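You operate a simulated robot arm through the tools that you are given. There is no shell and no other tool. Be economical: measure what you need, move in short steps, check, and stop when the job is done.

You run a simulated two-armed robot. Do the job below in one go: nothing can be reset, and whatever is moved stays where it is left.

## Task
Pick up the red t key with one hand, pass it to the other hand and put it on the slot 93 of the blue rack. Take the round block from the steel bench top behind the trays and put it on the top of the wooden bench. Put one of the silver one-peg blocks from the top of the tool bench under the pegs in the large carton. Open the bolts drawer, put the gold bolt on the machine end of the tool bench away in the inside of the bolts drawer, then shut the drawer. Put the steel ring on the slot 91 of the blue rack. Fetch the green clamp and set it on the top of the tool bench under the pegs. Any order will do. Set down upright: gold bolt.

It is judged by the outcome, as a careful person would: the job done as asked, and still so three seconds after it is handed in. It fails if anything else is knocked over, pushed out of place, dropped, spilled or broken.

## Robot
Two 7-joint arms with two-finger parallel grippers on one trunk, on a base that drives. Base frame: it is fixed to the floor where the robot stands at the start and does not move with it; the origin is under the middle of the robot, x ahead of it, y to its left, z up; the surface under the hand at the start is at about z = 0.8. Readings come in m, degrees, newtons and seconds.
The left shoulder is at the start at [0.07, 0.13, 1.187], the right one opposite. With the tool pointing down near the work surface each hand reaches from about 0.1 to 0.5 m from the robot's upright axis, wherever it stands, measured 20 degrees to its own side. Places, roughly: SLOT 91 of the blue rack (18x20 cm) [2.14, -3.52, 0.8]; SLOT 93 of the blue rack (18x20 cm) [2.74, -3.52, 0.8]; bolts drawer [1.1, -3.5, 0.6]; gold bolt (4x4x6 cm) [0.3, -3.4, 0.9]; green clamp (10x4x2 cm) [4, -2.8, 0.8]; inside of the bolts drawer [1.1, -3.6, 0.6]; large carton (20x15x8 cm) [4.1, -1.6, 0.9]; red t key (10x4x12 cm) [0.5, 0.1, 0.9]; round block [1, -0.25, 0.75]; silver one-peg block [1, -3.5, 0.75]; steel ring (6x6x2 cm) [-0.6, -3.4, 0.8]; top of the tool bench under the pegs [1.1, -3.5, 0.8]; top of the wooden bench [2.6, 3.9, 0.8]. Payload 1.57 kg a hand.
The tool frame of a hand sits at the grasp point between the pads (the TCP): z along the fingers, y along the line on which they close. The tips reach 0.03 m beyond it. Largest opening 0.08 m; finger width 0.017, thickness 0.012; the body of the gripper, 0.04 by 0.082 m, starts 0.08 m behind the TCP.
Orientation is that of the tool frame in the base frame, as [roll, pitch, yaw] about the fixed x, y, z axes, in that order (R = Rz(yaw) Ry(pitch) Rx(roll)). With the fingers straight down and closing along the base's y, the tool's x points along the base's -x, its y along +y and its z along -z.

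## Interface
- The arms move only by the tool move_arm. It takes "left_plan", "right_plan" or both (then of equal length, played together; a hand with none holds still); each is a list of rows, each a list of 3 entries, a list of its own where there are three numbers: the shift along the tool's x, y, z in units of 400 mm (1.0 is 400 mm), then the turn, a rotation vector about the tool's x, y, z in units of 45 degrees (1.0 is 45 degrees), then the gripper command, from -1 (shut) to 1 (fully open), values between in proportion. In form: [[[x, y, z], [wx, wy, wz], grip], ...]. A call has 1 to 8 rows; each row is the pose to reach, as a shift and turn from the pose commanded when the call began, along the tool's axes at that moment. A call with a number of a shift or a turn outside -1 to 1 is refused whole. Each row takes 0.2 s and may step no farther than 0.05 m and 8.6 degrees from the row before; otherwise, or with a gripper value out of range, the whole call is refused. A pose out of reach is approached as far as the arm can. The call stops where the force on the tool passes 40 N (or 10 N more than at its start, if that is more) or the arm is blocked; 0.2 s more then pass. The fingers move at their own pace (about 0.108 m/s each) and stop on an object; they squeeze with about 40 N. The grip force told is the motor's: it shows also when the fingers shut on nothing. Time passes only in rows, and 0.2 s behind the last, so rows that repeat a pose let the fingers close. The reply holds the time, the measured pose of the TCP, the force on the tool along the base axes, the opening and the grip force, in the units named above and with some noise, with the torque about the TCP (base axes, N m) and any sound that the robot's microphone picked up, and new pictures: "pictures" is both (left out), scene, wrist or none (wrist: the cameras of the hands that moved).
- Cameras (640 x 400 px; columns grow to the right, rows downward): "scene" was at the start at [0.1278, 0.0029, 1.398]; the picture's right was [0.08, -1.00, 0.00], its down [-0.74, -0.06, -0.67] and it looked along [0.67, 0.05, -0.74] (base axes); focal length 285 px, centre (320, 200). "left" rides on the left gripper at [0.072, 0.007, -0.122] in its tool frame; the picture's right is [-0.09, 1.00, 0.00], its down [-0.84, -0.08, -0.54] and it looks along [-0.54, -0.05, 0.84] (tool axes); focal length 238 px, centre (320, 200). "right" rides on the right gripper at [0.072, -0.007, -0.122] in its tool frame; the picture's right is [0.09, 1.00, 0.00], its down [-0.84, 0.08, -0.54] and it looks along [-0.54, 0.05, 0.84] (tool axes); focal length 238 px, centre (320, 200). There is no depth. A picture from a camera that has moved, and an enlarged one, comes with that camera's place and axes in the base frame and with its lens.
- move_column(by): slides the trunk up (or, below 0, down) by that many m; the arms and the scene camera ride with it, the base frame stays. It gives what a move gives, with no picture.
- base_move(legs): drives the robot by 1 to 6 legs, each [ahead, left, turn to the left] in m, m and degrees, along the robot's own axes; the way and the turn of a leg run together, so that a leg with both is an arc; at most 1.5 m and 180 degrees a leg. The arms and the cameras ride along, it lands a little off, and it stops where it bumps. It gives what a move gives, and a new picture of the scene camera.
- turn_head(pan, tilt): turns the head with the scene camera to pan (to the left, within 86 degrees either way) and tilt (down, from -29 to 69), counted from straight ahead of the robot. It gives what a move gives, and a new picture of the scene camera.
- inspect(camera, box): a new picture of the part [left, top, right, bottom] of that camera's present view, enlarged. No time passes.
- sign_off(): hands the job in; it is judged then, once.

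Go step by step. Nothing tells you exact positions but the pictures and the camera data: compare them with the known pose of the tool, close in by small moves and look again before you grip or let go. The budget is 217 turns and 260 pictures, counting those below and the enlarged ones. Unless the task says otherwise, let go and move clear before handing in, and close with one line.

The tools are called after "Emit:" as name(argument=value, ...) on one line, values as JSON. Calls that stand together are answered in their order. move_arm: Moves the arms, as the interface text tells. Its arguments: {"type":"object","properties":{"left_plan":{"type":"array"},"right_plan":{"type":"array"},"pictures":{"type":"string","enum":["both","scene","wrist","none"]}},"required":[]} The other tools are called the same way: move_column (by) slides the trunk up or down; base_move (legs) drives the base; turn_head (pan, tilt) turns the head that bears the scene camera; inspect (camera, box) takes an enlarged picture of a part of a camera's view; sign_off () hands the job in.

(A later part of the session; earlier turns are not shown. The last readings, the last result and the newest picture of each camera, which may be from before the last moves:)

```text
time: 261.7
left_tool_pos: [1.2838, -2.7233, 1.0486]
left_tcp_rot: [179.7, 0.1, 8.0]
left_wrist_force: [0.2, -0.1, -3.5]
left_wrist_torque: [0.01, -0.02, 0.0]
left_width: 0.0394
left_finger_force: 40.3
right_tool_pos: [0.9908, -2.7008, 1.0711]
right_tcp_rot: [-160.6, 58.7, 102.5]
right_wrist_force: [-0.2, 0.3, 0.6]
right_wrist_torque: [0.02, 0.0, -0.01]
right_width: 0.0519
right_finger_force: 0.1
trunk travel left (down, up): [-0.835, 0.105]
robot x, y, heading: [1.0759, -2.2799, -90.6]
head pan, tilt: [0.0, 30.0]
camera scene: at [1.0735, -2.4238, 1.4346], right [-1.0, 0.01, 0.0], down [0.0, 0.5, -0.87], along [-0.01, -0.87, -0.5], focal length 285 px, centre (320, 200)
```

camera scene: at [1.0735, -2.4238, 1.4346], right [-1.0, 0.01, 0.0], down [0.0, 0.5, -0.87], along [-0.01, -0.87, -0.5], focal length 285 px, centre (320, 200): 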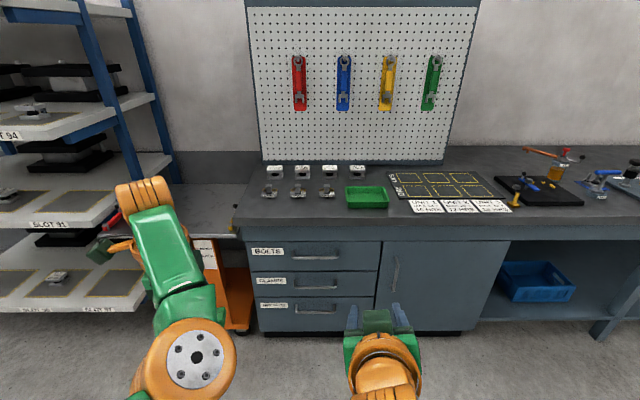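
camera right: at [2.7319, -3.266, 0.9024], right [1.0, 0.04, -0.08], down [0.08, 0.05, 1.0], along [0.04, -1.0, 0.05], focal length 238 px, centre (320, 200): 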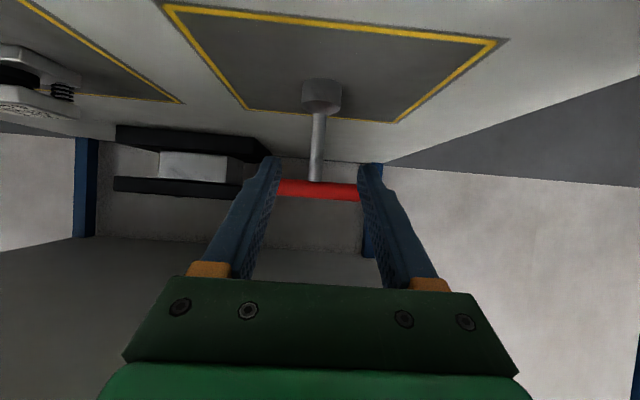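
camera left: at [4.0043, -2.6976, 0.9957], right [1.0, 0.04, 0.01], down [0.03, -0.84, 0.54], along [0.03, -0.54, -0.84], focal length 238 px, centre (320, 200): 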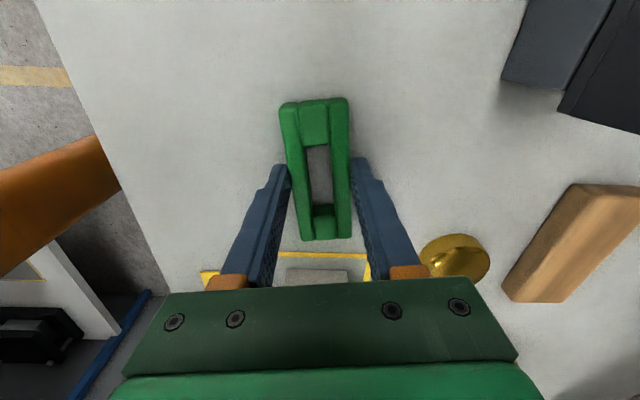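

I see the tool bench with pegboard, bolts drawer at left, and rows of silver blocks on top. Zoom in.

Emit:
inspect(camera="scene", box=[235, 150, 405, 270])

Emit:
inspect(camera="scene", box=[380, 130, 640, 270])

```text
3.33 times, centred on (320, 210) of scene
camera zoom: at [1.0735, -2.4238, 1.4346], right [-1.0, 0.01, 0.0], down [0.0, 0.5, -0.87], along [-0.01, -0.87, -0.5], focal length 951 px, centre (320, 167)
```

zoom: 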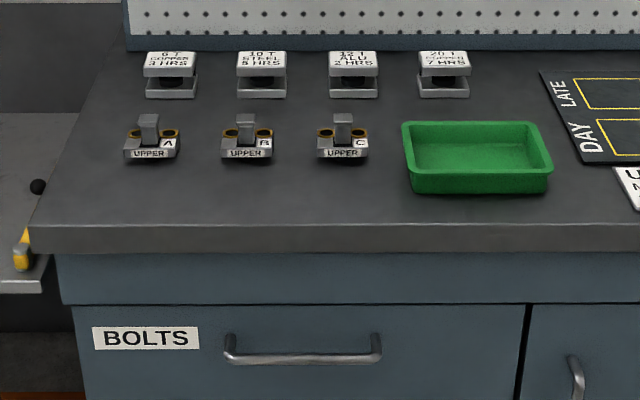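

```text
2.46 times, centred on (510, 200) of scene
camera zoom: at [1.0735, -2.4238, 1.4346], right [-1.0, 0.01, 0.0], down [0.0, 0.5, -0.87], along [-0.01, -0.87, -0.5], focal length 702 px, centre (-148, 200)
```

zoom: 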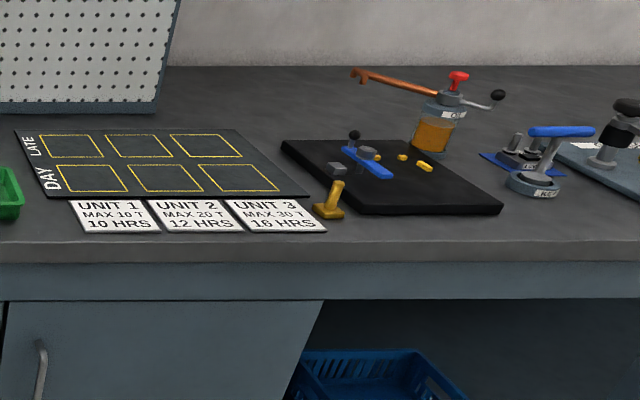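

The "UPPER" blocks with a single peg are the silver one-peg blocks; the gold bolt stands near (0.26, -3.43). I'll set the clamp on the free front strip at about (1.12, -3.39): drive in.

Emit:
base_move(legs=[[0, -0.165, 0.5], [0.65, 0, 0]])

Emit:
turn_head(pan=10, tilt=45)

Emit:
inspect(camera="left", box=[0, 0, 640, 400])

```text
time: 266.3
left_tool_pos: [1.1214, -3.3714, 1.0496]
left_tcp_rot: [179.5, 0.1, 8.4]
left_wrist_force: [0.2, -1.0, -2.8]
left_wrist_torque: [-0.03, 0.03, -0.01]
left_width: 0.0393
left_finger_force: 40.1
right_tool_pos: [0.8266, -3.3517, 1.0705]
right_tcp_rot: [-160.6, 58.7, 103.0]
right_wrist_force: [-0.2, 0.0, 0.3]
right_wrist_torque: [-0.02, 0.03, 0.01]
right_width: 0.052
right_finger_force: 0.1
trunk travel left (down, up): [-0.835, 0.105]
robot x, y, heading: [0.9132, -2.9313, -90.0]
head pan, tilt: [0.0, 30.0]
camera scene: at [0.9089, -3.0734, 1.4348], right [-1.0, 0.0, 0.0], down [0.0, 0.5, -0.87], along [0.0, -0.87, -0.5], focal length 285 px, centre (320, 200)
```

scene: 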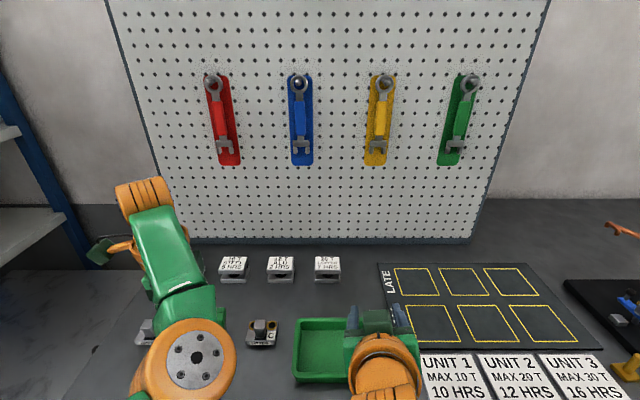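

```text
time: 267.1
left_tool_pos: [1.1217, -3.3734, 1.0494]
left_tcp_rot: [179.7, 0.1, 8.5]
left_wrist_force: [-0.6, 0.8, -2.7]
left_wrist_torque: [0.03, -0.05, -0.03]
left_width: 0.0395
left_finger_force: 40.4
right_tool_pos: [0.8272, -3.3536, 1.0713]
right_tcp_rot: [-160.6, 58.7, 103.0]
right_wrist_force: [0.3, 0.6, -0.4]
right_wrist_torque: [0.03, -0.02, 0.01]
right_width: 0.0522
right_finger_force: 0.0
trunk travel left (down, up): [-0.835, 0.105]
robot x, y, heading: [0.9085, -2.9298, -90.0]
head pan, tilt: [10.0, 45.0]
camera scene: at [0.923, -3.0646, 1.4121], right [-0.98, -0.17, 0.0], down [-0.12, 0.7, -0.71], along [0.12, -0.7, -0.71], focal length 285 px, centre (320, 200)
```

scene: 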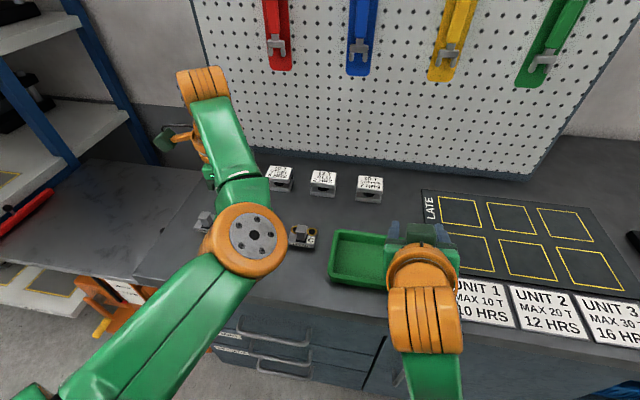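

```text
1.00 times, centred on (320, 200) of left (not enlarged: the box is as wide or as high as the picture)
camera zoom: at [1.1941, -3.3679, 1.1722], right [0.05, -1.0, 0.01], down [-0.84, -0.04, 0.54], along [-0.54, -0.04, -0.84], focal length 238 px, centre (320, 200)
```

zoom: 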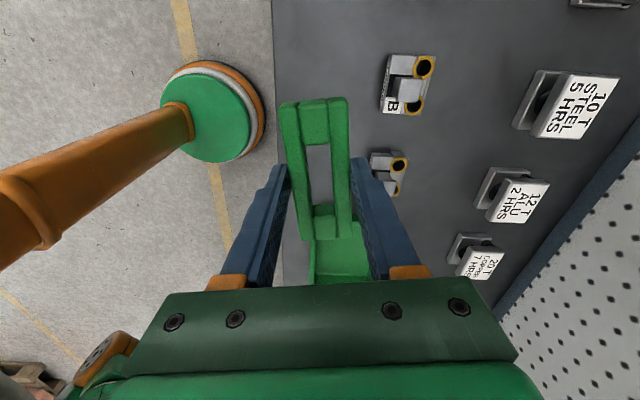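

The clamp hangs over the free strip. Straighten it, shift 1 cm toward the wall, and lower to just above the bench.

Emit:
move_arm(left_plan=[[[0, 0.015, 0.1], [0, 0, 0.09], -1], [[0, 0.03, 0.2], [0, 0, 0.18], -1], [[0, 0.03, 0.3], [0, 0, 0.18], -1], [[0, 0.03, 0.405], [0, 0, 0.18], -1]], pictures="both")

```text
time: 268.1
left_tool_pos: [1.1222, -3.3862, 0.8859]
left_tcp_rot: [179.6, 0.1, 0.2]
left_wrist_force: [-0.4, 0.1, -2.7]
left_wrist_torque: [0.03, 0.03, 0.02]
left_width: 0.0395
left_finger_force: 40.2
right_tool_pos: [0.8268, -3.3525, 1.0698]
right_tcp_rot: [-160.5, 58.7, 103.1]
right_wrist_force: [-0.7, 0.8, 0.4]
right_wrist_torque: [0.02, -0.01, 0.01]
right_width: 0.0522
right_finger_force: 0.0
trunk travel left (down, up): [-0.835, 0.105]
robot x, y, heading: [0.9141, -2.9327, -90.1]
head pan, tilt: [10.0, 45.0]
camera scene: at [0.9239, -3.065, 1.412], right [-0.98, -0.17, 0.0], down [-0.12, 0.7, -0.71], along [0.12, -0.7, -0.71], focal length 285 px, centre (320, 200)
camera left: at [1.1955, -3.3919, 1.0085], right [-0.09, -1.0, 0.01], down [-0.84, 0.08, 0.54], along [-0.54, 0.04, -0.84], focal length 238 px, centre (320, 200)
```

scene: 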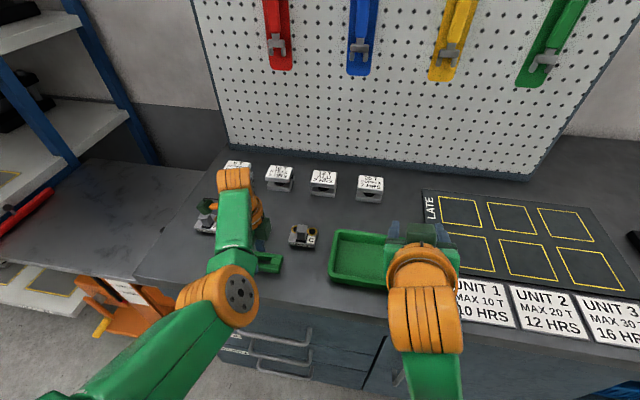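
left: 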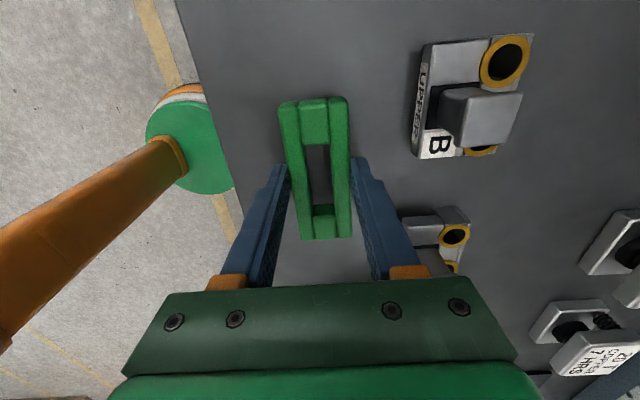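

Clear placement. Lower in small steps until contact.

Emit:
move_arm(left_plan=[[[0, 0, 0.01], [0, 0, 0], -1], [[0, 0, 0.02], [0, 0, 0], -1], [[0, 0, 0.026], [0, 0, 0], -1]], pictures="none")

```text
time: 268.9
left_tool_pos: [1.1215, -3.3866, 0.8782]
left_tcp_rot: [179.6, 0.0, 0.2]
left_wrist_force: [-0.5, -0.4, -3.1]
left_wrist_torque: [0.01, -0.01, -0.01]
left_width: 0.0397
left_finger_force: 39.8
right_tool_pos: [0.826, -3.3536, 1.0698]
right_tcp_rot: [-160.6, 58.7, 103.0]
right_wrist_force: [0.3, 0.4, -0.2]
right_wrist_torque: [0.01, 0.04, 0.0]
right_width: 0.0519
right_finger_force: 0.2
trunk travel left (down, up): [-0.835, 0.105]
robot x, y, heading: [0.909, -2.9327, -90.0]
head pan, tilt: [10.0, 45.0]
```

Emit:
move_arm(left_plan=[[[0, 0, 0.005], [0, 0, 0], -1], [[0, 0, 0.01], [0, 0, 0], -1]], pictures="none")

```text
time: 269.5
left_tool_pos: [1.1238, -3.3858, 0.8722]
left_tcp_rot: [179.5, 0.1, 0.3]
left_wrist_force: [-0.6, 0.1, -2.4]
left_wrist_torque: [-0.01, 0.0, 0.0]
left_width: 0.0395
left_finger_force: 39.6
right_tool_pos: [0.826, -3.3528, 1.071]
right_tcp_rot: [-160.6, 58.7, 103.0]
right_wrist_force: [-0.9, -0.4, 0.8]
right_wrist_torque: [0.01, 0.03, 0.01]
right_width: 0.0521
right_finger_force: 0.0
trunk travel left (down, up): [-0.835, 0.105]
robot x, y, heading: [0.9111, -2.931, -90.0]
head pan, tilt: [10.0, 45.0]
```

Emit:
move_arm(left_plan=[[[0, 0, 0.006], [0, 0, 0], -1], [[0, 0, 0.012], [0, 0, 0], -1], [[0, 0, 0.018], [0, 0, 0], -1]], pictures="wrist")

```text
time: 270.4
left_tool_pos: [1.1223, -3.3856, 0.871]
left_tcp_rot: [178.9, -0.4, 0.3]
left_wrist_force: [-2.2, 3.0, 14.1]
left_wrist_torque: [0.56, 0.1, 0.06]
left_width: 0.0392
left_finger_force: 40.1
right_tool_pos: [0.8226, -3.3477, 1.0716]
right_tcp_rot: [-160.6, 59.0, 102.9]
right_wrist_force: [1.4, -0.2, -0.5]
right_wrist_torque: [0.01, -0.01, -0.02]
right_width: 0.0521
right_finger_force: 0.1
trunk travel left (down, up): [-0.835, 0.105]
robot x, y, heading: [0.9112, -2.9306, -90.1]
head pan, tilt: [10.0, 45.0]
stopped in row 3 (left hand): the force on the tool passed its limit at 42 N (the readings are from after the stop); the commanded pose is now the measured one
camera left: at [1.1941, -3.3882, 0.9941], right [-0.09, -1.0, 0.02], down [-0.84, 0.08, 0.54], along [-0.54, 0.03, -0.84], focal length 238 px, centre (320, 200)
```

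left: 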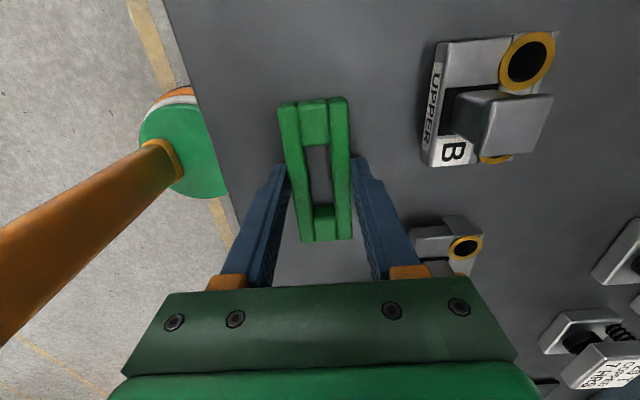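

Contact at z≈0.871 (bench top ≈0.838). Open slightly, then rise.

Emit:
move_arm(left_plan=[[[0, 0, 0], [0, 0, 0], 0.35], [[0, 0, 0], [0, 0, 0], 0.35], [[0, 0, -0.06], [0, 0, 0], 0.35], [[0, 0, -0.16], [0, 0, 0], 0.35], [[0, 0, -0.28], [0, 0, 0], 0.35], [[0, 0, -0.4], [0, 0, 0], 1]], pictures="wrist")

```text
time: 271.8
left_tool_pos: [1.1232, -3.3829, 1.0283]
left_tcp_rot: [179.2, -0.1, 0.2]
left_wrist_force: [-0.8, -0.9, 0.8]
left_wrist_torque: [-0.04, -0.01, 0.01]
left_width: 0.0802
left_finger_force: 0.1
right_tool_pos: [0.8245, -3.3524, 1.0705]
right_tcp_rot: [-160.7, 58.7, 102.9]
right_wrist_force: [-0.5, -0.3, -0.2]
right_wrist_torque: [-0.01, -0.04, -0.01]
right_width: 0.0519
right_finger_force: 0.0
trunk travel left (down, up): [-0.835, 0.105]
robot x, y, heading: [0.9085, -2.9293, -90.1]
head pan, tilt: [10.0, 45.0]
camera left: at [1.1943, -3.3876, 1.1509], right [-0.09, -1.0, 0.01], down [-0.84, 0.08, 0.54], along [-0.54, 0.03, -0.84], focal length 238 px, centre (320, 200)
```

left: 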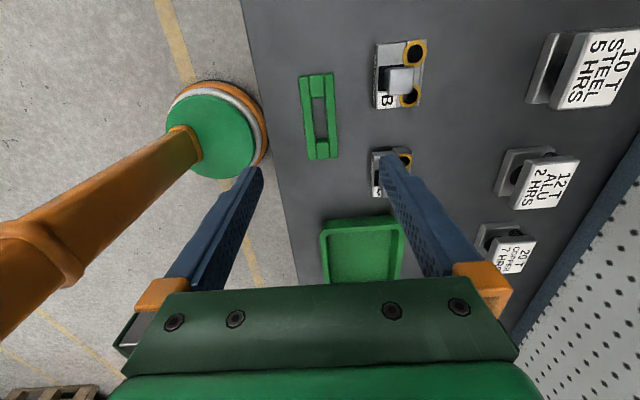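

Clamp is set. Next I'll look closely at the one-peg blocks under the left hand.

Emit:
inspect(camera="left", box=[280, 20, 460, 220])

Emit:
inspect(camera="scene", box=[180, 140, 400, 300])

```text
2.00 times, centred on (370, 120) of left
camera zoom: at [1.1943, -3.3876, 1.1509], right [-0.09, -1.0, 0.01], down [-0.84, 0.08, 0.54], along [-0.54, 0.03, -0.84], focal length 477 px, centre (220, 360)
```

zoom: 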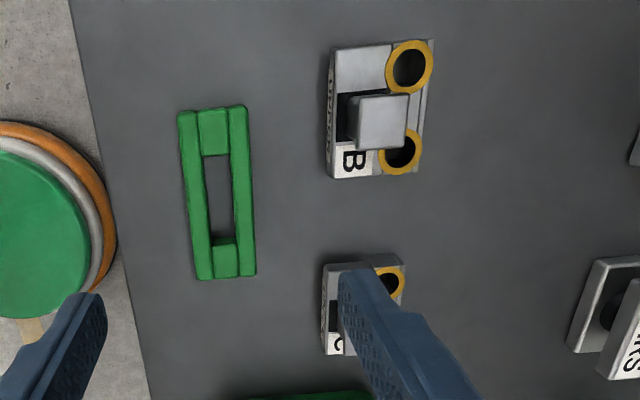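

```text
2.50 times, centred on (290, 220) of scene
camera zoom: at [0.9214, -3.063, 1.4122], right [-0.98, -0.17, 0.0], down [-0.12, 0.7, -0.71], along [0.12, -0.7, -0.71], focal length 714 px, centre (395, 150)
```

zoom: 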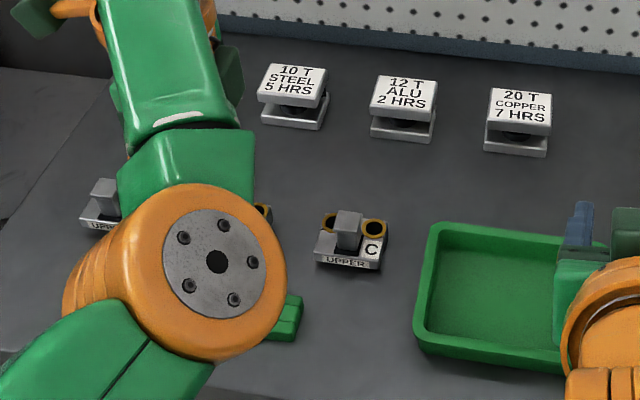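

These are the one-peg blocks; I'll take one later. First the drawer: back off and lower the trunk so I can see and grip the bolts drawer handle with the left hand.

Emit:
base_move(legs=[[-0.4, 0, 0]])

Emit:
move_column(by=-0.3)

Emit:
turn_head(pan=15, tilt=25)

```text
time: 274.3
left_tool_pos: [1.1261, -2.9832, 1.0253]
left_tcp_rot: [179.1, -0.2, 0.6]
left_wrist_force: [0.5, 0.0, 0.7]
left_wrist_torque: [0.02, -0.02, 0.03]
left_width: 0.08
left_finger_force: 0.1
right_tool_pos: [0.8284, -2.9555, 1.0706]
right_tcp_rot: [-160.6, 58.6, 103.4]
right_wrist_force: [-0.3, 0.8, -0.1]
right_wrist_torque: [0.0, 0.03, 0.01]
right_width: 0.052
right_finger_force: 0.1
trunk travel left (down, up): [-0.835, 0.105]
robot x, y, heading: [0.9089, -2.5271, -89.5]
head pan, tilt: [10.0, 45.0]
camera scene: at [0.9221, -2.666, 1.412], right [-0.98, -0.18, 0.0], down [-0.13, 0.7, -0.71], along [0.13, -0.69, -0.71], focal length 285 px, centre (320, 200)
```

scene: 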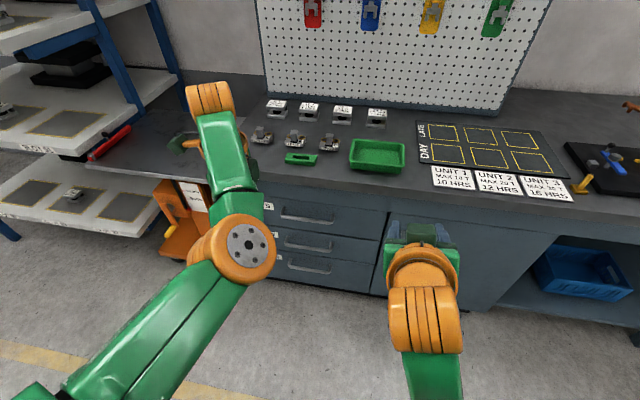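

```text
time: 277.3
left_tool_pos: [1.126, -2.983, 0.7255]
left_tcp_rot: [179.2, -0.2, 0.7]
left_wrist_force: [-0.7, -0.1, -0.9]
left_wrist_torque: [-0.01, 0.01, 0.04]
left_width: 0.08
left_finger_force: 0.1
right_tool_pos: [0.8282, -2.9528, 0.7708]
right_tcp_rot: [-160.5, 58.7, 103.4]
right_wrist_force: [0.7, -0.3, 0.1]
right_wrist_torque: [0.0, 0.03, -0.01]
right_width: 0.052
right_finger_force: 0.0
trunk travel left (down, up): [-0.535, 0.405]
robot x, y, heading: [0.908, -2.5283, -89.7]
head pan, tilt: [10.0, 45.0]
```

```text
time: 278.1
left_tool_pos: [1.1265, -2.9833, 0.7267]
left_tcp_rot: [179.1, -0.1, 0.7]
left_wrist_force: [0.5, -0.6, -0.7]
left_wrist_torque: [0.01, -0.02, 0.0]
left_width: 0.0801
left_finger_force: 0.0
right_tool_pos: [0.8277, -2.9525, 0.7702]
right_tcp_rot: [-160.6, 58.7, 103.4]
right_wrist_force: [0.0, -0.1, 0.4]
right_wrist_torque: [0.0, -0.01, -0.01]
right_width: 0.0521
right_finger_force: 0.1
trunk travel left (down, up): [-0.535, 0.405]
robot x, y, heading: [0.9054, -2.5286, -89.5]
head pan, tilt: [15.0, 25.0]
camera scene: at [0.9318, -2.6729, 1.1427], right [-0.96, -0.27, 0.0], down [-0.11, 0.41, -0.91], along [0.24, -0.87, -0.42], focal length 285 px, centre (320, 200)
```

scene: 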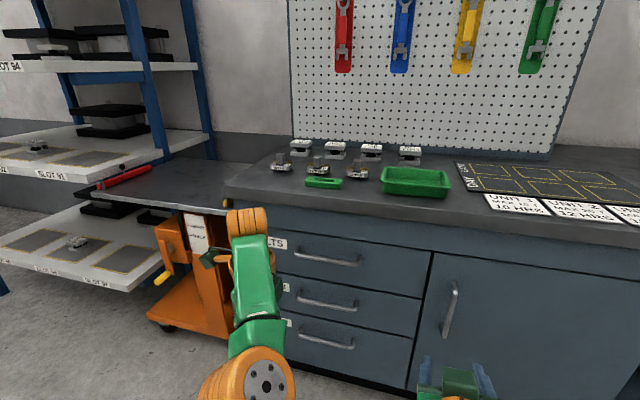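

The handle spans x≈1.0–1.17 at z≈0.665, y≈-3.31. Rotate the left hand to point forward with fingers closing vertically.

Emit:
move_arm(left_plan=[[[0, 0, 0], [-0.14, 0, 0], 1], [[0, 0, 0], [-0.28, 0, 0], 1], [[0, 0, 0], [-0.42, 0, 0], 1], [[0, 0, 0], [-0.56, 0, 0], 1], [[0, 0, 0], [-0.7, 0, 0], 1], [[0, 0, 0], [-0.85, 0, 0], 1]], pictures="none")

Emit:
move_arm(left_plan=[[[0, 0, 0], [-0.14, 0, 0], 1], [[0, 0, 0], [-0.28, 0, 0], 1], [[0, 0, 0], [-0.42, 0, 0], 1], [[0, 0, 0], [-0.56, 0, 0], 1], [[0, 0, 0], [-0.7, 0, 0], 1], [[0, 0, 0], [-0.85, 0, 0], 1]], pictures="both")

```text
time: 279.6
left_tool_pos: [1.1289, -2.9843, 0.7317]
left_tcp_rot: [140.3, -0.5, 1.2]
left_wrist_force: [-0.7, 0.4, 0.7]
left_wrist_torque: [0.01, 0.03, -0.04]
left_width: 0.0801
left_finger_force: 0.1
right_tool_pos: [0.8287, -2.9526, 0.7709]
right_tcp_rot: [-160.6, 58.8, 103.4]
right_wrist_force: [0.6, 1.0, -0.4]
right_wrist_torque: [0.02, 0.01, 0.01]
right_width: 0.052
right_finger_force: 0.2
trunk travel left (down, up): [-0.535, 0.405]
robot x, y, heading: [0.9086, -2.5307, -89.4]
head pan, tilt: [15.0, 25.0]
```

```text
time: 280.9
left_tool_pos: [1.1244, -2.9814, 0.7269]
left_tcp_rot: [102.6, 0.0, 0.7]
left_wrist_force: [-0.3, -1.0, 0.8]
left_wrist_torque: [-0.01, -0.01, 0.02]
left_width: 0.08
left_finger_force: 0.1
right_tool_pos: [0.8286, -2.9536, 0.7704]
right_tcp_rot: [-160.5, 58.7, 103.4]
right_wrist_force: [0.5, 0.7, -0.8]
right_wrist_torque: [0.02, 0.0, -0.02]
right_width: 0.0521
right_finger_force: 0.1
trunk travel left (down, up): [-0.535, 0.405]
robot x, y, heading: [0.9062, -2.5289, -89.5]
head pan, tilt: [15.0, 25.0]
camera scene: at [0.9321, -2.6726, 1.1428], right [-0.96, -0.27, 0.0], down [-0.11, 0.41, -0.91], along [0.24, -0.87, -0.42], focal length 285 px, centre (320, 200)
camera left: at [1.1958, -2.8637, 0.7609], right [-0.09, -0.22, 0.97], down [-0.84, 0.54, 0.04], along [-0.53, -0.82, -0.23], focal length 238 px, centre (320, 200)
```

scene: 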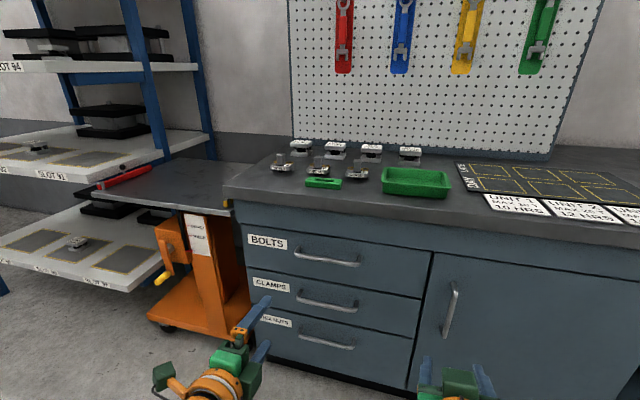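
left: 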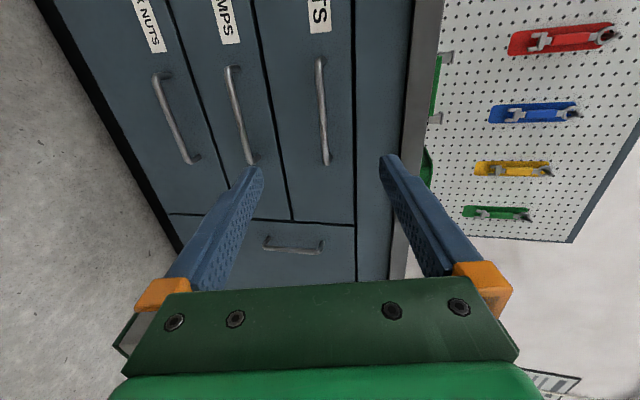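

Handle centre ≈ (1.093, -3.335, 0.647). Align the left hand in height and x, then drive 0.25 m closer.

Emit:
move_arm(left_plan=[[[-0.039, -0.097, 0.021], [0, 0, 0], 1], [[-0.0775, -0.193, 0.043], [0, 0, 0], 1]], pictures="none")

Emit:
base_move(legs=[[0.24, 0, 0]])

Emit:
inspect(camera="left", box=[0, 0, 640, 400])

```text
time: 281.6
left_tool_pos: [1.0925, -2.9833, 0.6465]
left_tcp_rot: [102.6, -0.1, 0.7]
left_wrist_force: [-1.0, 0.2, 0.4]
left_wrist_torque: [-0.04, 0.03, 0.02]
left_width: 0.08
left_finger_force: 0.1
right_tool_pos: [0.8278, -2.9548, 0.7721]
right_tcp_rot: [-160.5, 58.7, 103.4]
right_wrist_force: [-0.3, -0.5, 0.7]
right_wrist_torque: [0.02, -0.01, -0.01]
right_width: 0.0519
right_finger_force: 0.1
trunk travel left (down, up): [-0.535, 0.405]
robot x, y, heading: [0.9102, -2.5304, -89.5]
head pan, tilt: [15.0, 25.0]
```

```text
time: 283.3
left_tool_pos: [1.0946, -3.2218, 0.6476]
left_tcp_rot: [102.7, -0.1, 0.7]
left_wrist_force: [0.4, 1.0, -1.1]
left_wrist_torque: [0.01, 0.02, 0.0]
left_width: 0.08
left_finger_force: 0.1
right_tool_pos: [0.8283, -3.1904, 0.771]
right_tcp_rot: [-160.5, 58.8, 103.4]
right_wrist_force: [-0.3, 0.2, 0.1]
right_wrist_torque: [0.01, 0.01, 0.0]
right_width: 0.0519
right_finger_force: 0.1
trunk travel left (down, up): [-0.535, 0.405]
robot x, y, heading: [0.9089, -2.767, -89.3]
head pan, tilt: [15.0, 25.0]
camera scene: at [0.9334, -2.91, 1.1427], right [-0.96, -0.27, 0.0], down [-0.11, 0.41, -0.91], along [0.24, -0.87, -0.42], focal length 285 px, centre (320, 200)
```

scene: 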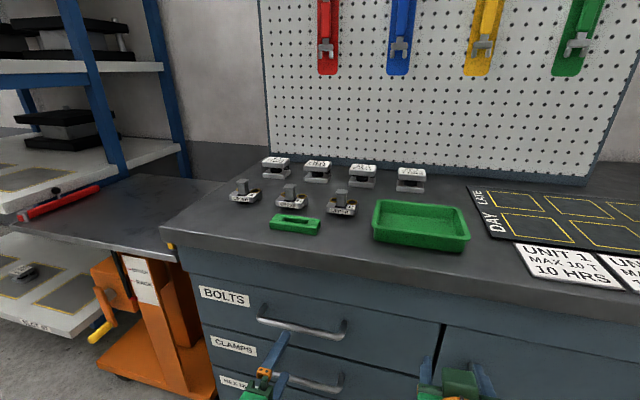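

```text
1.00 times, centred on (320, 200) of left (not enlarged: the box is as wide or as high as the picture)
camera zoom: at [1.1656, -3.1018, 0.6815], right [-0.09, -0.22, 0.97], down [-0.84, 0.54, 0.04], along [-0.53, -0.82, -0.23], focal length 238 px, centre (320, 200)
```

zoom: 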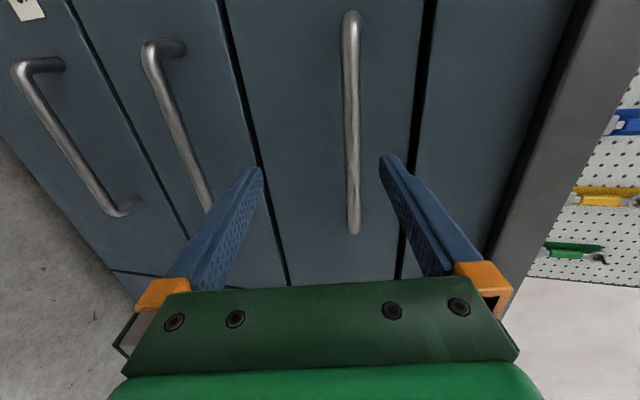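

The handle is ~9 mm above the hand's centre line. Raise and advance 9–10 cm so it lies between the fingers.

Emit:
move_arm(left_plan=[[[0, 0.055, 0.08], [0, 0, 0], 1], [[0, 0.065, 0.16], [0, 0, 0], 1], [[0, 0.072, 0.22], [0, 0, 0], 1]], pictures="wrist")

```text
time: 284.1
left_tool_pos: [1.0952, -3.2976, 0.662]
left_tcp_rot: [102.1, -0.1, 0.7]
left_wrist_force: [-2.6, 22.9, 5.7]
left_wrist_torque: [-1.17, -0.05, -0.15]
left_width: 0.0794
left_finger_force: 0.0
right_tool_pos: [0.83, -3.1891, 0.7729]
right_tcp_rot: [-160.4, 58.8, 103.7]
right_wrist_force: [1.1, -0.8, -0.2]
right_wrist_torque: [0.0, -0.03, -0.03]
right_width: 0.052
right_finger_force: 0.2
trunk travel left (down, up): [-0.535, 0.405]
robot x, y, heading: [0.9099, -2.7654, -89.3]
head pan, tilt: [15.0, 25.0]
stopped in row 3 (left hand): the force on the tool passed its limit at 69 N (the readings are from after the stop); the commanded pose is now the measured one
camera left: at [1.1667, -3.1784, 0.6944], right [-0.09, -0.21, 0.97], down [-0.84, 0.54, 0.04], along [-0.53, -0.82, -0.23], focal length 238 px, centre (320, 200)
```

left: 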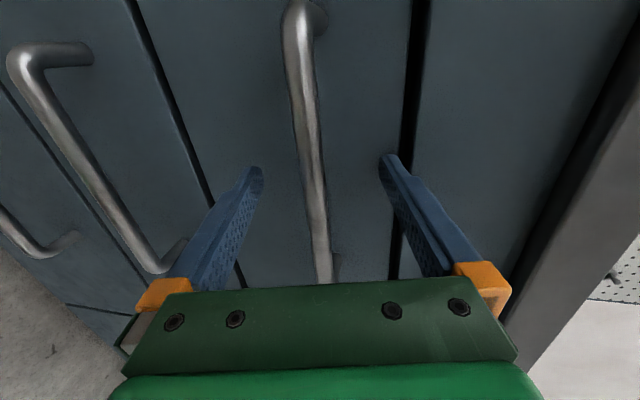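

Tips touched the drawer face; the bar is centred between the fingers. Back 4 mm and close on it.

Emit:
move_arm(left_plan=[[[0, -0.005, -0.012], [0, 0, 0], 1], [[0, -0.005, -0.012], [0, 0, 0], -1], [[0, -0.005, -0.012], [0, 0, 0], -1], [[0, -0.005, -0.012], [0, 0, 0], -1], [[0, -0.005, -0.012], [0, 0, 0], -1]], pictures="wrist")

```text
time: 285.2
left_tool_pos: [1.0972, -3.2938, 0.6583]
left_tcp_rot: [102.3, -0.1, 0.8]
left_wrist_force: [1.7, -2.3, 3.5]
left_wrist_torque: [-0.03, 0.07, -0.04]
left_width: 0.0135
left_finger_force: 30.3
right_tool_pos: [0.8292, -3.1884, 0.7704]
right_tcp_rot: [-160.5, 58.8, 103.5]
right_wrist_force: [0.1, -0.2, -0.6]
right_wrist_torque: [-0.01, 0.04, 0.03]
right_width: 0.0519
right_finger_force: 0.0
trunk travel left (down, up): [-0.535, 0.405]
robot x, y, heading: [0.9113, -2.7674, -89.4]
head pan, tilt: [15.0, 25.0]
camera left: at [1.167, -3.1758, 0.6926], right [-0.09, -0.21, 0.97], down [-0.84, 0.54, 0.04], along [-0.53, -0.82, -0.23], focal length 238 px, centre (320, 200)
```

left: 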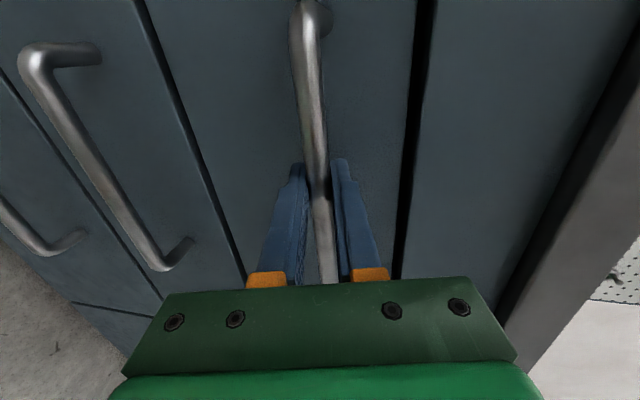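

Handle gripped. Pull by backing the base 0.2 m.

Emit:
base_move(legs=[[-0.2, 0, 0]])

```text
time: 286.9
left_tool_pos: [1.097, -3.0927, 0.658]
left_tcp_rot: [102.3, -0.2, 0.7]
left_wrist_force: [5.0, -1.7, 4.6]
left_wrist_torque: [-0.02, -0.05, 0.22]
left_width: 0.0135
left_finger_force: 30.1
right_tool_pos: [0.8284, -2.9894, 0.7725]
right_tcp_rot: [-160.4, 58.6, 103.6]
right_wrist_force: [0.2, -0.5, -0.7]
right_wrist_torque: [-0.04, 0.0, -0.03]
right_width: 0.052
right_finger_force: 0.1
trunk travel left (down, up): [-0.535, 0.405]
robot x, y, heading: [0.9068, -2.5672, -89.4]
head pan, tilt: [15.0, 25.0]
camera scene: at [0.9328, -2.7083, 1.1429], right [-0.96, -0.27, 0.0], down [-0.11, 0.41, -0.91], along [0.24, -0.87, -0.42], focal length 285 px, centre (320, 200)
```

scene: 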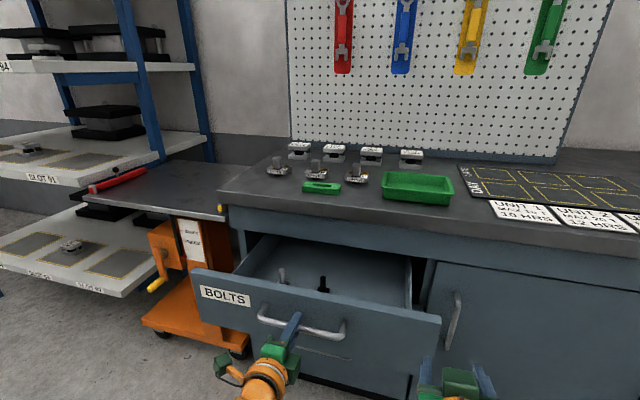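

The drawer is open. Release the handle and withdraw.

Emit:
move_arm(left_plan=[[[0, 0, 0], [0, 0, 0], 0.6], [[0, 0, 0], [0, 0, 0], 0.6], [[0, 0, -0.08], [0, 0, 0], 0.6], [[0, 0, -0.16], [0, 0, 0], 0.6]], pictures="none")

Emit:
base_move(legs=[[-0.25, 0, -0.6]])

Emit:
move_column(by=0.35)

Emit:
turn_head(pan=8, tilt=45)

```text
time: 287.9
left_tool_pos: [1.095, -3.0304, 0.6723]
left_tcp_rot: [102.5, -0.1, 0.7]
left_wrist_force: [-0.4, -0.1, 0.1]
left_wrist_torque: [0.0, 0.02, 0.0]
left_width: 0.064
left_finger_force: 0.1
right_tool_pos: [0.8281, -2.9904, 0.7716]
right_tcp_rot: [-160.5, 58.7, 103.7]
right_wrist_force: [0.2, 0.4, 0.7]
right_wrist_torque: [-0.02, -0.01, 0.02]
right_width: 0.052
right_finger_force: 0.1
trunk travel left (down, up): [-0.535, 0.405]
robot x, y, heading: [0.9062, -2.5657, -89.2]
head pan, tilt: [15.0, 25.0]
```

```text
time: 289.7
left_tool_pos: [1.0873, -2.7831, 0.6719]
left_tcp_rot: [102.5, -0.1, 0.0]
left_wrist_force: [0.1, 0.5, 0.8]
left_wrist_torque: [-0.02, -0.01, -0.01]
left_width: 0.064
left_finger_force: 0.0
right_tool_pos: [0.8214, -2.7369, 0.7705]
right_tcp_rot: [-160.5, 58.7, 102.8]
right_wrist_force: [0.9, 0.9, -0.5]
right_wrist_torque: [0.02, 0.02, -0.02]
right_width: 0.0521
right_finger_force: 0.0
trunk travel left (down, up): [-0.535, 0.405]
robot x, y, heading: [0.9034, -2.3158, -90.2]
head pan, tilt: [15.0, 25.0]
camera scene: at [0.9291, -2.4579, 1.1428], right [-0.97, -0.26, 0.0], down [-0.11, 0.41, -0.91], along [0.23, -0.88, -0.42], focal length 285 px, centre (320, 200)
```

scene: 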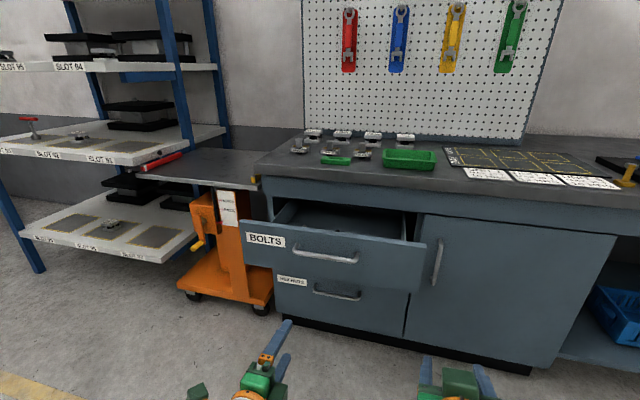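

```text
time: 293.1
left_tool_pos: [1.0867, -2.7832, 1.0224]
left_tcp_rot: [102.4, -0.2, 0.0]
left_wrist_force: [0.3, 0.7, -0.6]
left_wrist_torque: [-0.03, 0.0, -0.02]
left_width: 0.0639
left_finger_force: 0.0
right_tool_pos: [0.8217, -2.738, 1.1222]
right_tcp_rot: [-160.5, 58.8, 102.8]
right_wrist_force: [-0.3, 0.4, 1.5]
right_wrist_torque: [-0.02, 0.0, -0.03]
right_width: 0.0519
right_finger_force: 0.0
trunk travel left (down, up): [-0.885, 0.055]
robot x, y, heading: [0.9039, -2.3173, -90.2]
head pan, tilt: [15.0, 25.0]
```

```text
time: 293.9
left_tool_pos: [1.0871, -2.7833, 1.0226]
left_tcp_rot: [102.4, -0.2, 0.0]
left_wrist_force: [-0.3, 0.2, -0.1]
left_wrist_torque: [0.01, 0.0, -0.01]
left_width: 0.0639
left_finger_force: 0.1
right_tool_pos: [0.8217, -2.7387, 1.1207]
right_tcp_rot: [-160.6, 58.8, 102.7]
right_wrist_force: [0.0, -0.9, -0.4]
right_wrist_torque: [0.0, -0.01, -0.01]
right_width: 0.052
right_finger_force: 0.0
trunk travel left (down, up): [-0.885, 0.055]
robot x, y, heading: [0.9085, -2.315, -90.3]
head pan, tilt: [8.0, 45.0]
camera scene: at [0.9167, -2.4498, 1.4623], right [-0.99, -0.14, 0.0], down [-0.1, 0.7, -0.71], along [0.1, -0.7, -0.71], focal length 285 px, centre (320, 200)
```

scene: 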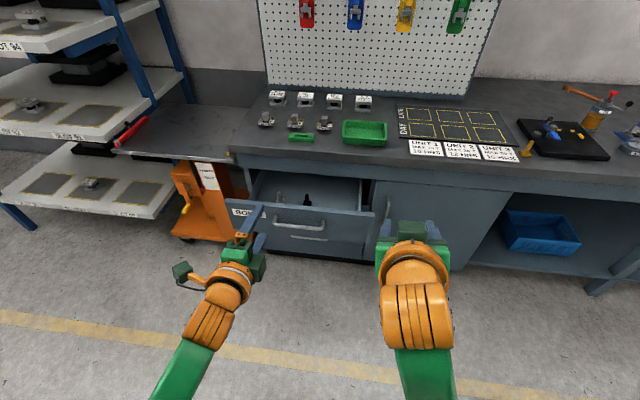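

Zoom on the drawer interior and the gold bolt.

Emit:
inspect(camera="scene", box=[220, 160, 400, 250])

Emit:
inspect(camera="scene", box=[490, 80, 640, 180])

```text
3.56 times, centred on (310, 205) of scene
camera zoom: at [0.9167, -2.4498, 1.4623], right [-0.99, -0.14, 0.0], down [-0.1, 0.7, -0.71], along [0.1, -0.7, -0.71], focal length 1015 px, centre (356, 182)
```

zoom: 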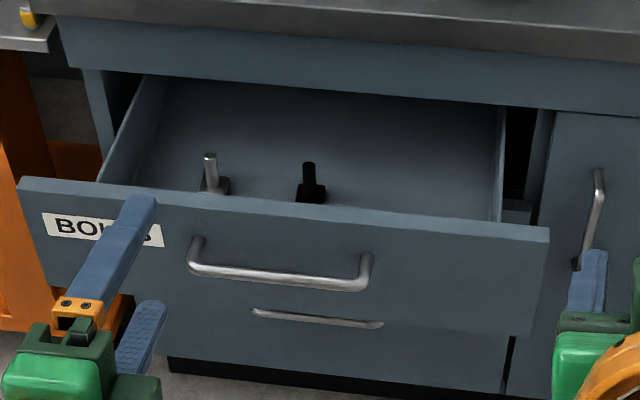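

```text
4.00 times, centred on (565, 130) of scene
camera zoom: at [0.9167, -2.4498, 1.4623], right [-0.99, -0.14, 0.0], down [-0.1, 0.7, -0.71], along [0.1, -0.7, -0.71], focal length 1142 px, centre (-660, 480)
```

zoom: 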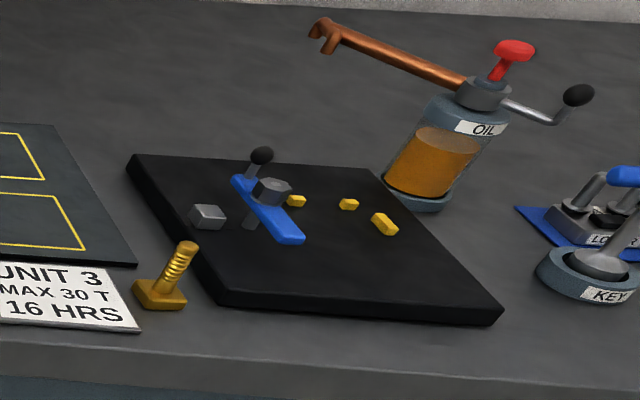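

The gold bolt stands head-down at about (0.26, -3.43); drawer already holds two upright bolts. Turn the right hand to point straight down and drive in front of the bolt.

Emit:
move_arm(right_plan=[[[0, 0, 0], [-0.031, 0.166, 0.005], 0.3], [[0, 0, 0], [-0.061, 0.332, 0.01], 0.3], [[0, 0, 0], [-0.092, 0.498, 0.015], 0.3], [[0, 0, 0], [-0.123, 0.664, 0.02], 0.3]], pictures="none")

Emit:
move_arm(right_plan=[[[0, 0, 0], [-0.031, 0.166, 0.005], 0.3], [[0, 0, 0], [-0.061, 0.332, 0.01], 0.3], [[0, 0, 0], [-0.092, 0.498, 0.015], 0.3], [[0, 0, 0], [-0.123, 0.664, 0.02], 0.3]], pictures="none")

Emit:
base_move(legs=[[0, -0.545, 0.2], [0.6, 0, 0]])

Emit:
inspect(camera="right", box=[0, 0, 640, 400])

```text
time: 294.9
left_tool_pos: [1.0876, -2.7851, 1.0233]
left_tcp_rot: [102.5, -0.1, 0.0]
left_wrist_force: [-0.3, -0.1, -0.6]
left_wrist_torque: [-0.02, -0.03, 0.0]
left_width: 0.0639
left_finger_force: 0.1
right_tool_pos: [0.81, -2.7753, 1.084]
right_tcp_rot: [-172.4, 29.5, 92.4]
right_wrist_force: [0.2, 0.0, -1.0]
right_wrist_torque: [-0.02, 0.02, -0.01]
right_width: 0.0522
right_finger_force: 0.1
right hand out of reach, approached as far as the arm can: row 3, 4
trunk travel left (down, up): [-0.885, 0.055]
robot x, y, heading: [0.9073, -2.3156, -90.1]
head pan, tilt: [8.0, 45.0]
```

```text
time: 295.9
left_tool_pos: [1.0879, -2.7844, 1.0221]
left_tcp_rot: [102.4, -0.2, 0.0]
left_wrist_force: [0.8, 0.6, 0.2]
left_wrist_torque: [0.0, -0.01, -0.06]
left_width: 0.064
left_finger_force: 0.0
right_tool_pos: [0.8203, -2.7794, 1.0855]
right_tcp_rot: [179.9, -0.3, 89.9]
right_wrist_force: [0.6, -0.4, -0.2]
right_wrist_torque: [0.01, 0.03, 0.02]
right_width: 0.0521
right_finger_force: 0.1
right hand out of reach, approached as far as the arm can: row 1, 2, 3, 4
trunk travel left (down, up): [-0.885, 0.055]
robot x, y, heading: [0.9063, -2.3133, -90.2]
head pan, tilt: [8.0, 45.0]
```

```text
time: 302.1
left_tool_pos: [0.5281, -3.3948, 1.0229]
left_tcp_rot: [102.3, -0.2, -0.7]
left_wrist_force: [0.1, -0.2, 0.7]
left_wrist_torque: [-0.01, 0.01, 0.01]
left_width: 0.064
left_finger_force: 0.1
right_tool_pos: [0.2621, -3.387, 1.085]
right_tcp_rot: [180.0, -0.1, 89.1]
right_wrist_force: [-0.4, 0.4, 0.2]
right_wrist_torque: [0.0, 0.01, 0.03]
right_width: 0.0517
right_finger_force: 0.1
trunk travel left (down, up): [-0.885, 0.055]
robot x, y, heading: [0.3544, -2.9255, -90.9]
head pan, tilt: [8.0, 45.0]
camera scene: at [0.3617, -3.0586, 1.4623], right [-0.99, -0.12, 0.0], down [-0.09, 0.7, -0.71], along [0.09, -0.7, -0.71], focal length 285 px, centre (320, 200)
```

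scene: 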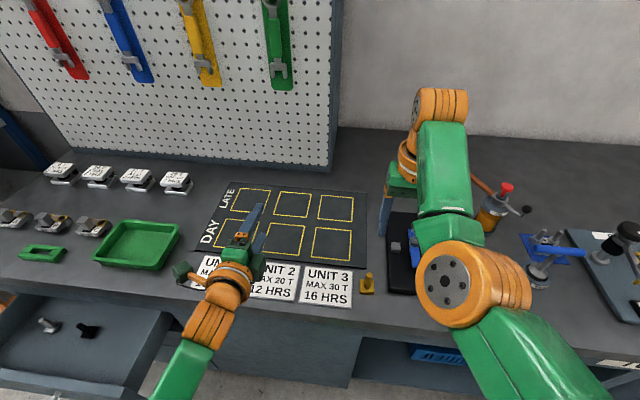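

```text
1.00 times, centred on (320, 200) of right (not enlarged: the box is as wide or as high as the picture)
camera zoom: at [0.2554, -3.3149, 1.2073], right [1.0, 0.08, 0.0], down [0.06, -0.84, 0.54], along [0.04, -0.54, -0.84], focal length 238 px, centre (320, 200)
```

zoom: 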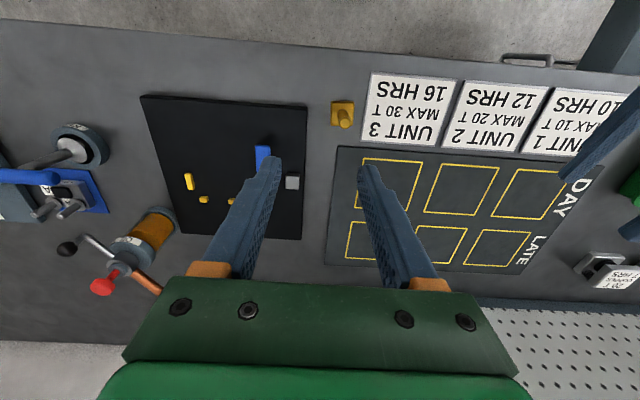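

Bolt shank at about (0.294, -3.392). Move the right hand above it.

Emit:
move_arm(right_plan=[[[-0.003, 0.02, 0.09], [0, 0, 0], 0.3], [[-0.006, 0.04, 0.18], [0, 0, 0], 0.3], [[-0.009, 0.06, 0.27], [0, 0, 0], 0.3], [[-0.0125, 0.08, 0.36], [0, 0, 0], 0.3]], pictures="wrist")

```text
time: 303.1
left_tool_pos: [0.5288, -3.396, 1.0221]
left_tcp_rot: [102.4, -0.2, -0.7]
left_wrist_force: [-0.1, 0.8, 0.0]
left_wrist_torque: [-0.01, 0.0, -0.02]
left_width: 0.064
left_finger_force: 0.0
right_tool_pos: [0.2931, -3.3859, 0.9429]
right_tcp_rot: [179.9, -0.1, 89.0]
right_wrist_force: [0.6, 0.3, -0.7]
right_wrist_torque: [-0.01, -0.02, 0.0]
right_width: 0.0519
right_finger_force: 0.0
right hand out of reach, approached as far as the arm can: row 4
trunk travel left (down, up): [-0.885, 0.055]
robot x, y, heading: [0.3551, -2.9258, -91.0]
head pan, tilt: [8.0, 45.0]
camera right: at [0.2869, -3.3137, 1.0652], right [1.0, 0.07, 0.0], down [0.06, -0.84, 0.54], along [0.04, -0.54, -0.84], focal length 238 px, centre (320, 200)
```

right: 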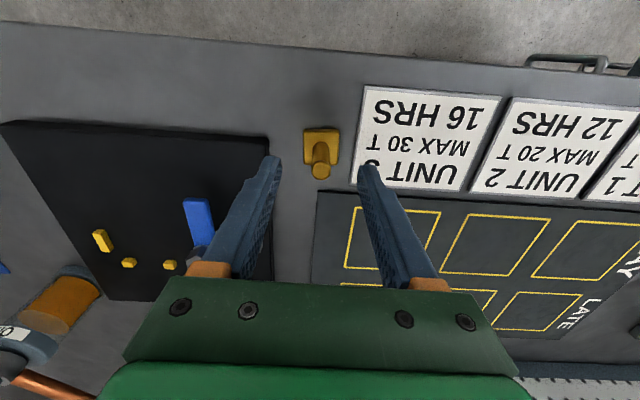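

Reach is marginal; drive 5 cm closer and re-check.

Emit:
base_move(legs=[[0.05, 0, 0]])

```text
time: 304.1
left_tool_pos: [0.5257, -3.4391, 1.027]
left_tcp_rot: [101.9, -0.2, -0.7]
left_wrist_force: [0.4, 1.4, 0.2]
left_wrist_torque: [0.03, 0.01, 0.03]
left_width: 0.0638
left_finger_force: 0.1
right_tool_pos: [0.292, -3.4282, 0.9474]
right_tcp_rot: [179.9, 0.2, 89.1]
right_wrist_force: [0.6, -0.1, 0.4]
right_wrist_torque: [-0.05, -0.02, 0.02]
right_width: 0.0517
right_finger_force: 0.0
trunk travel left (down, up): [-0.885, 0.055]
robot x, y, heading: [0.3528, -2.9776, -90.8]
head pan, tilt: [8.0, 45.0]
camera scene: at [0.3609, -3.1006, 1.4631], right [-0.99, -0.12, 0.0], down [-0.09, 0.7, -0.71], along [0.09, -0.71, -0.7], focal length 285 px, centre (320, 200)
```

scene: 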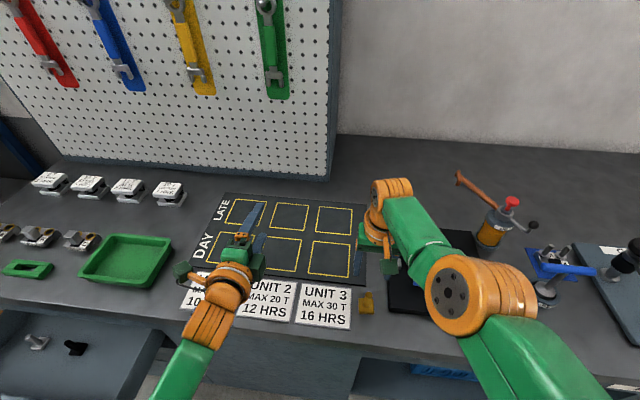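

The robot leaned slightly, likely touching the bench's base. Back off 3 cm.

Emit:
base_move(legs=[[-0.03, 0, 0]])

```text
time: 304.9
left_tool_pos: [0.5274, -3.4214, 1.0205]
left_tcp_rot: [102.7, -0.3, -0.8]
left_wrist_force: [0.2, -0.6, 0.3]
left_wrist_torque: [0.0, 0.01, 0.01]
left_width: 0.0639
left_finger_force: 0.0
right_tool_pos: [0.2913, -3.4103, 0.9415]
right_tcp_rot: [180.0, -0.5, 89.1]
right_wrist_force: [0.1, -1.0, -0.5]
right_wrist_torque: [0.05, -0.01, -0.01]
right_width: 0.052
right_finger_force: 0.1
trunk travel left (down, up): [-0.885, 0.055]
robot x, y, heading: [0.3531, -2.9437, -91.0]
head pan, tilt: [8.0, 45.0]
camera scene: at [0.3611, -3.0888, 1.4613], right [-0.99, -0.12, 0.0], down [-0.09, 0.71, -0.7], along [0.09, -0.7, -0.71], focal length 285 px, centre (320, 200)
```

scene: 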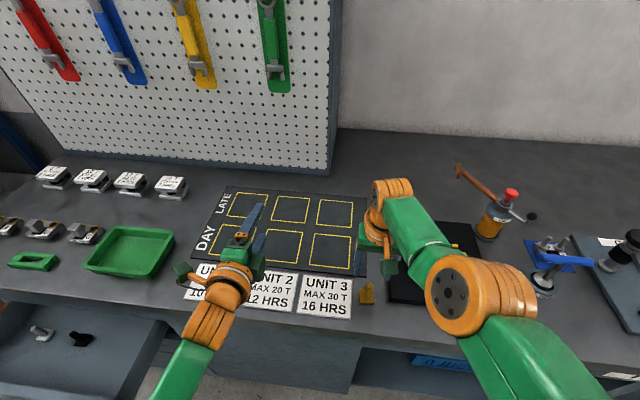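

That was only sway. Now align (2 cm back) and descend onto the shank.

Emit:
move_arm(right_plan=[[[0.048, 0.005, 0.0], [0, 0, 0], 0.3], [[0.048, 0.005, 0.05], [0, 0, 0], 0.3], [[0.048, 0.005, 0.1], [0, 0, 0], 0.3], [[0.048, 0.005, 0.1], [0, 0, 0], 0.3]], pictures="wrist")

```text
time: 305.9
left_tool_pos: [0.5265, -3.4145, 1.0234]
left_tcp_rot: [102.3, -0.2, -0.7]
left_wrist_force: [0.5, 0.4, -0.4]
left_wrist_torque: [-0.02, 0.02, 0.02]
left_width: 0.0641
left_finger_force: 0.1
right_tool_pos: [0.2966, -3.39, 0.9028]
right_tcp_rot: [180.0, -0.3, 89.1]
right_wrist_force: [-0.4, -0.4, 0.4]
right_wrist_torque: [0.0, -0.03, 0.02]
right_width: 0.052
right_finger_force: 0.2
right hand out of reach, approached as far as the arm can: row 1, 2, 3, 4
trunk travel left (down, up): [-0.885, 0.055]
robot x, y, heading: [0.3547, -2.9441, -90.8]
head pan, tilt: [8.0, 45.0]
camera right: at [0.2901, -3.3175, 1.0243], right [1.0, 0.08, 0.0], down [0.06, -0.84, 0.54], along [0.04, -0.54, -0.84], focal length 238 px, centre (320, 200)
```

right: 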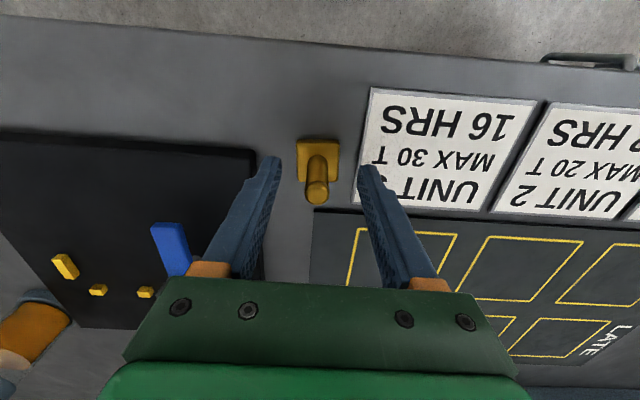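

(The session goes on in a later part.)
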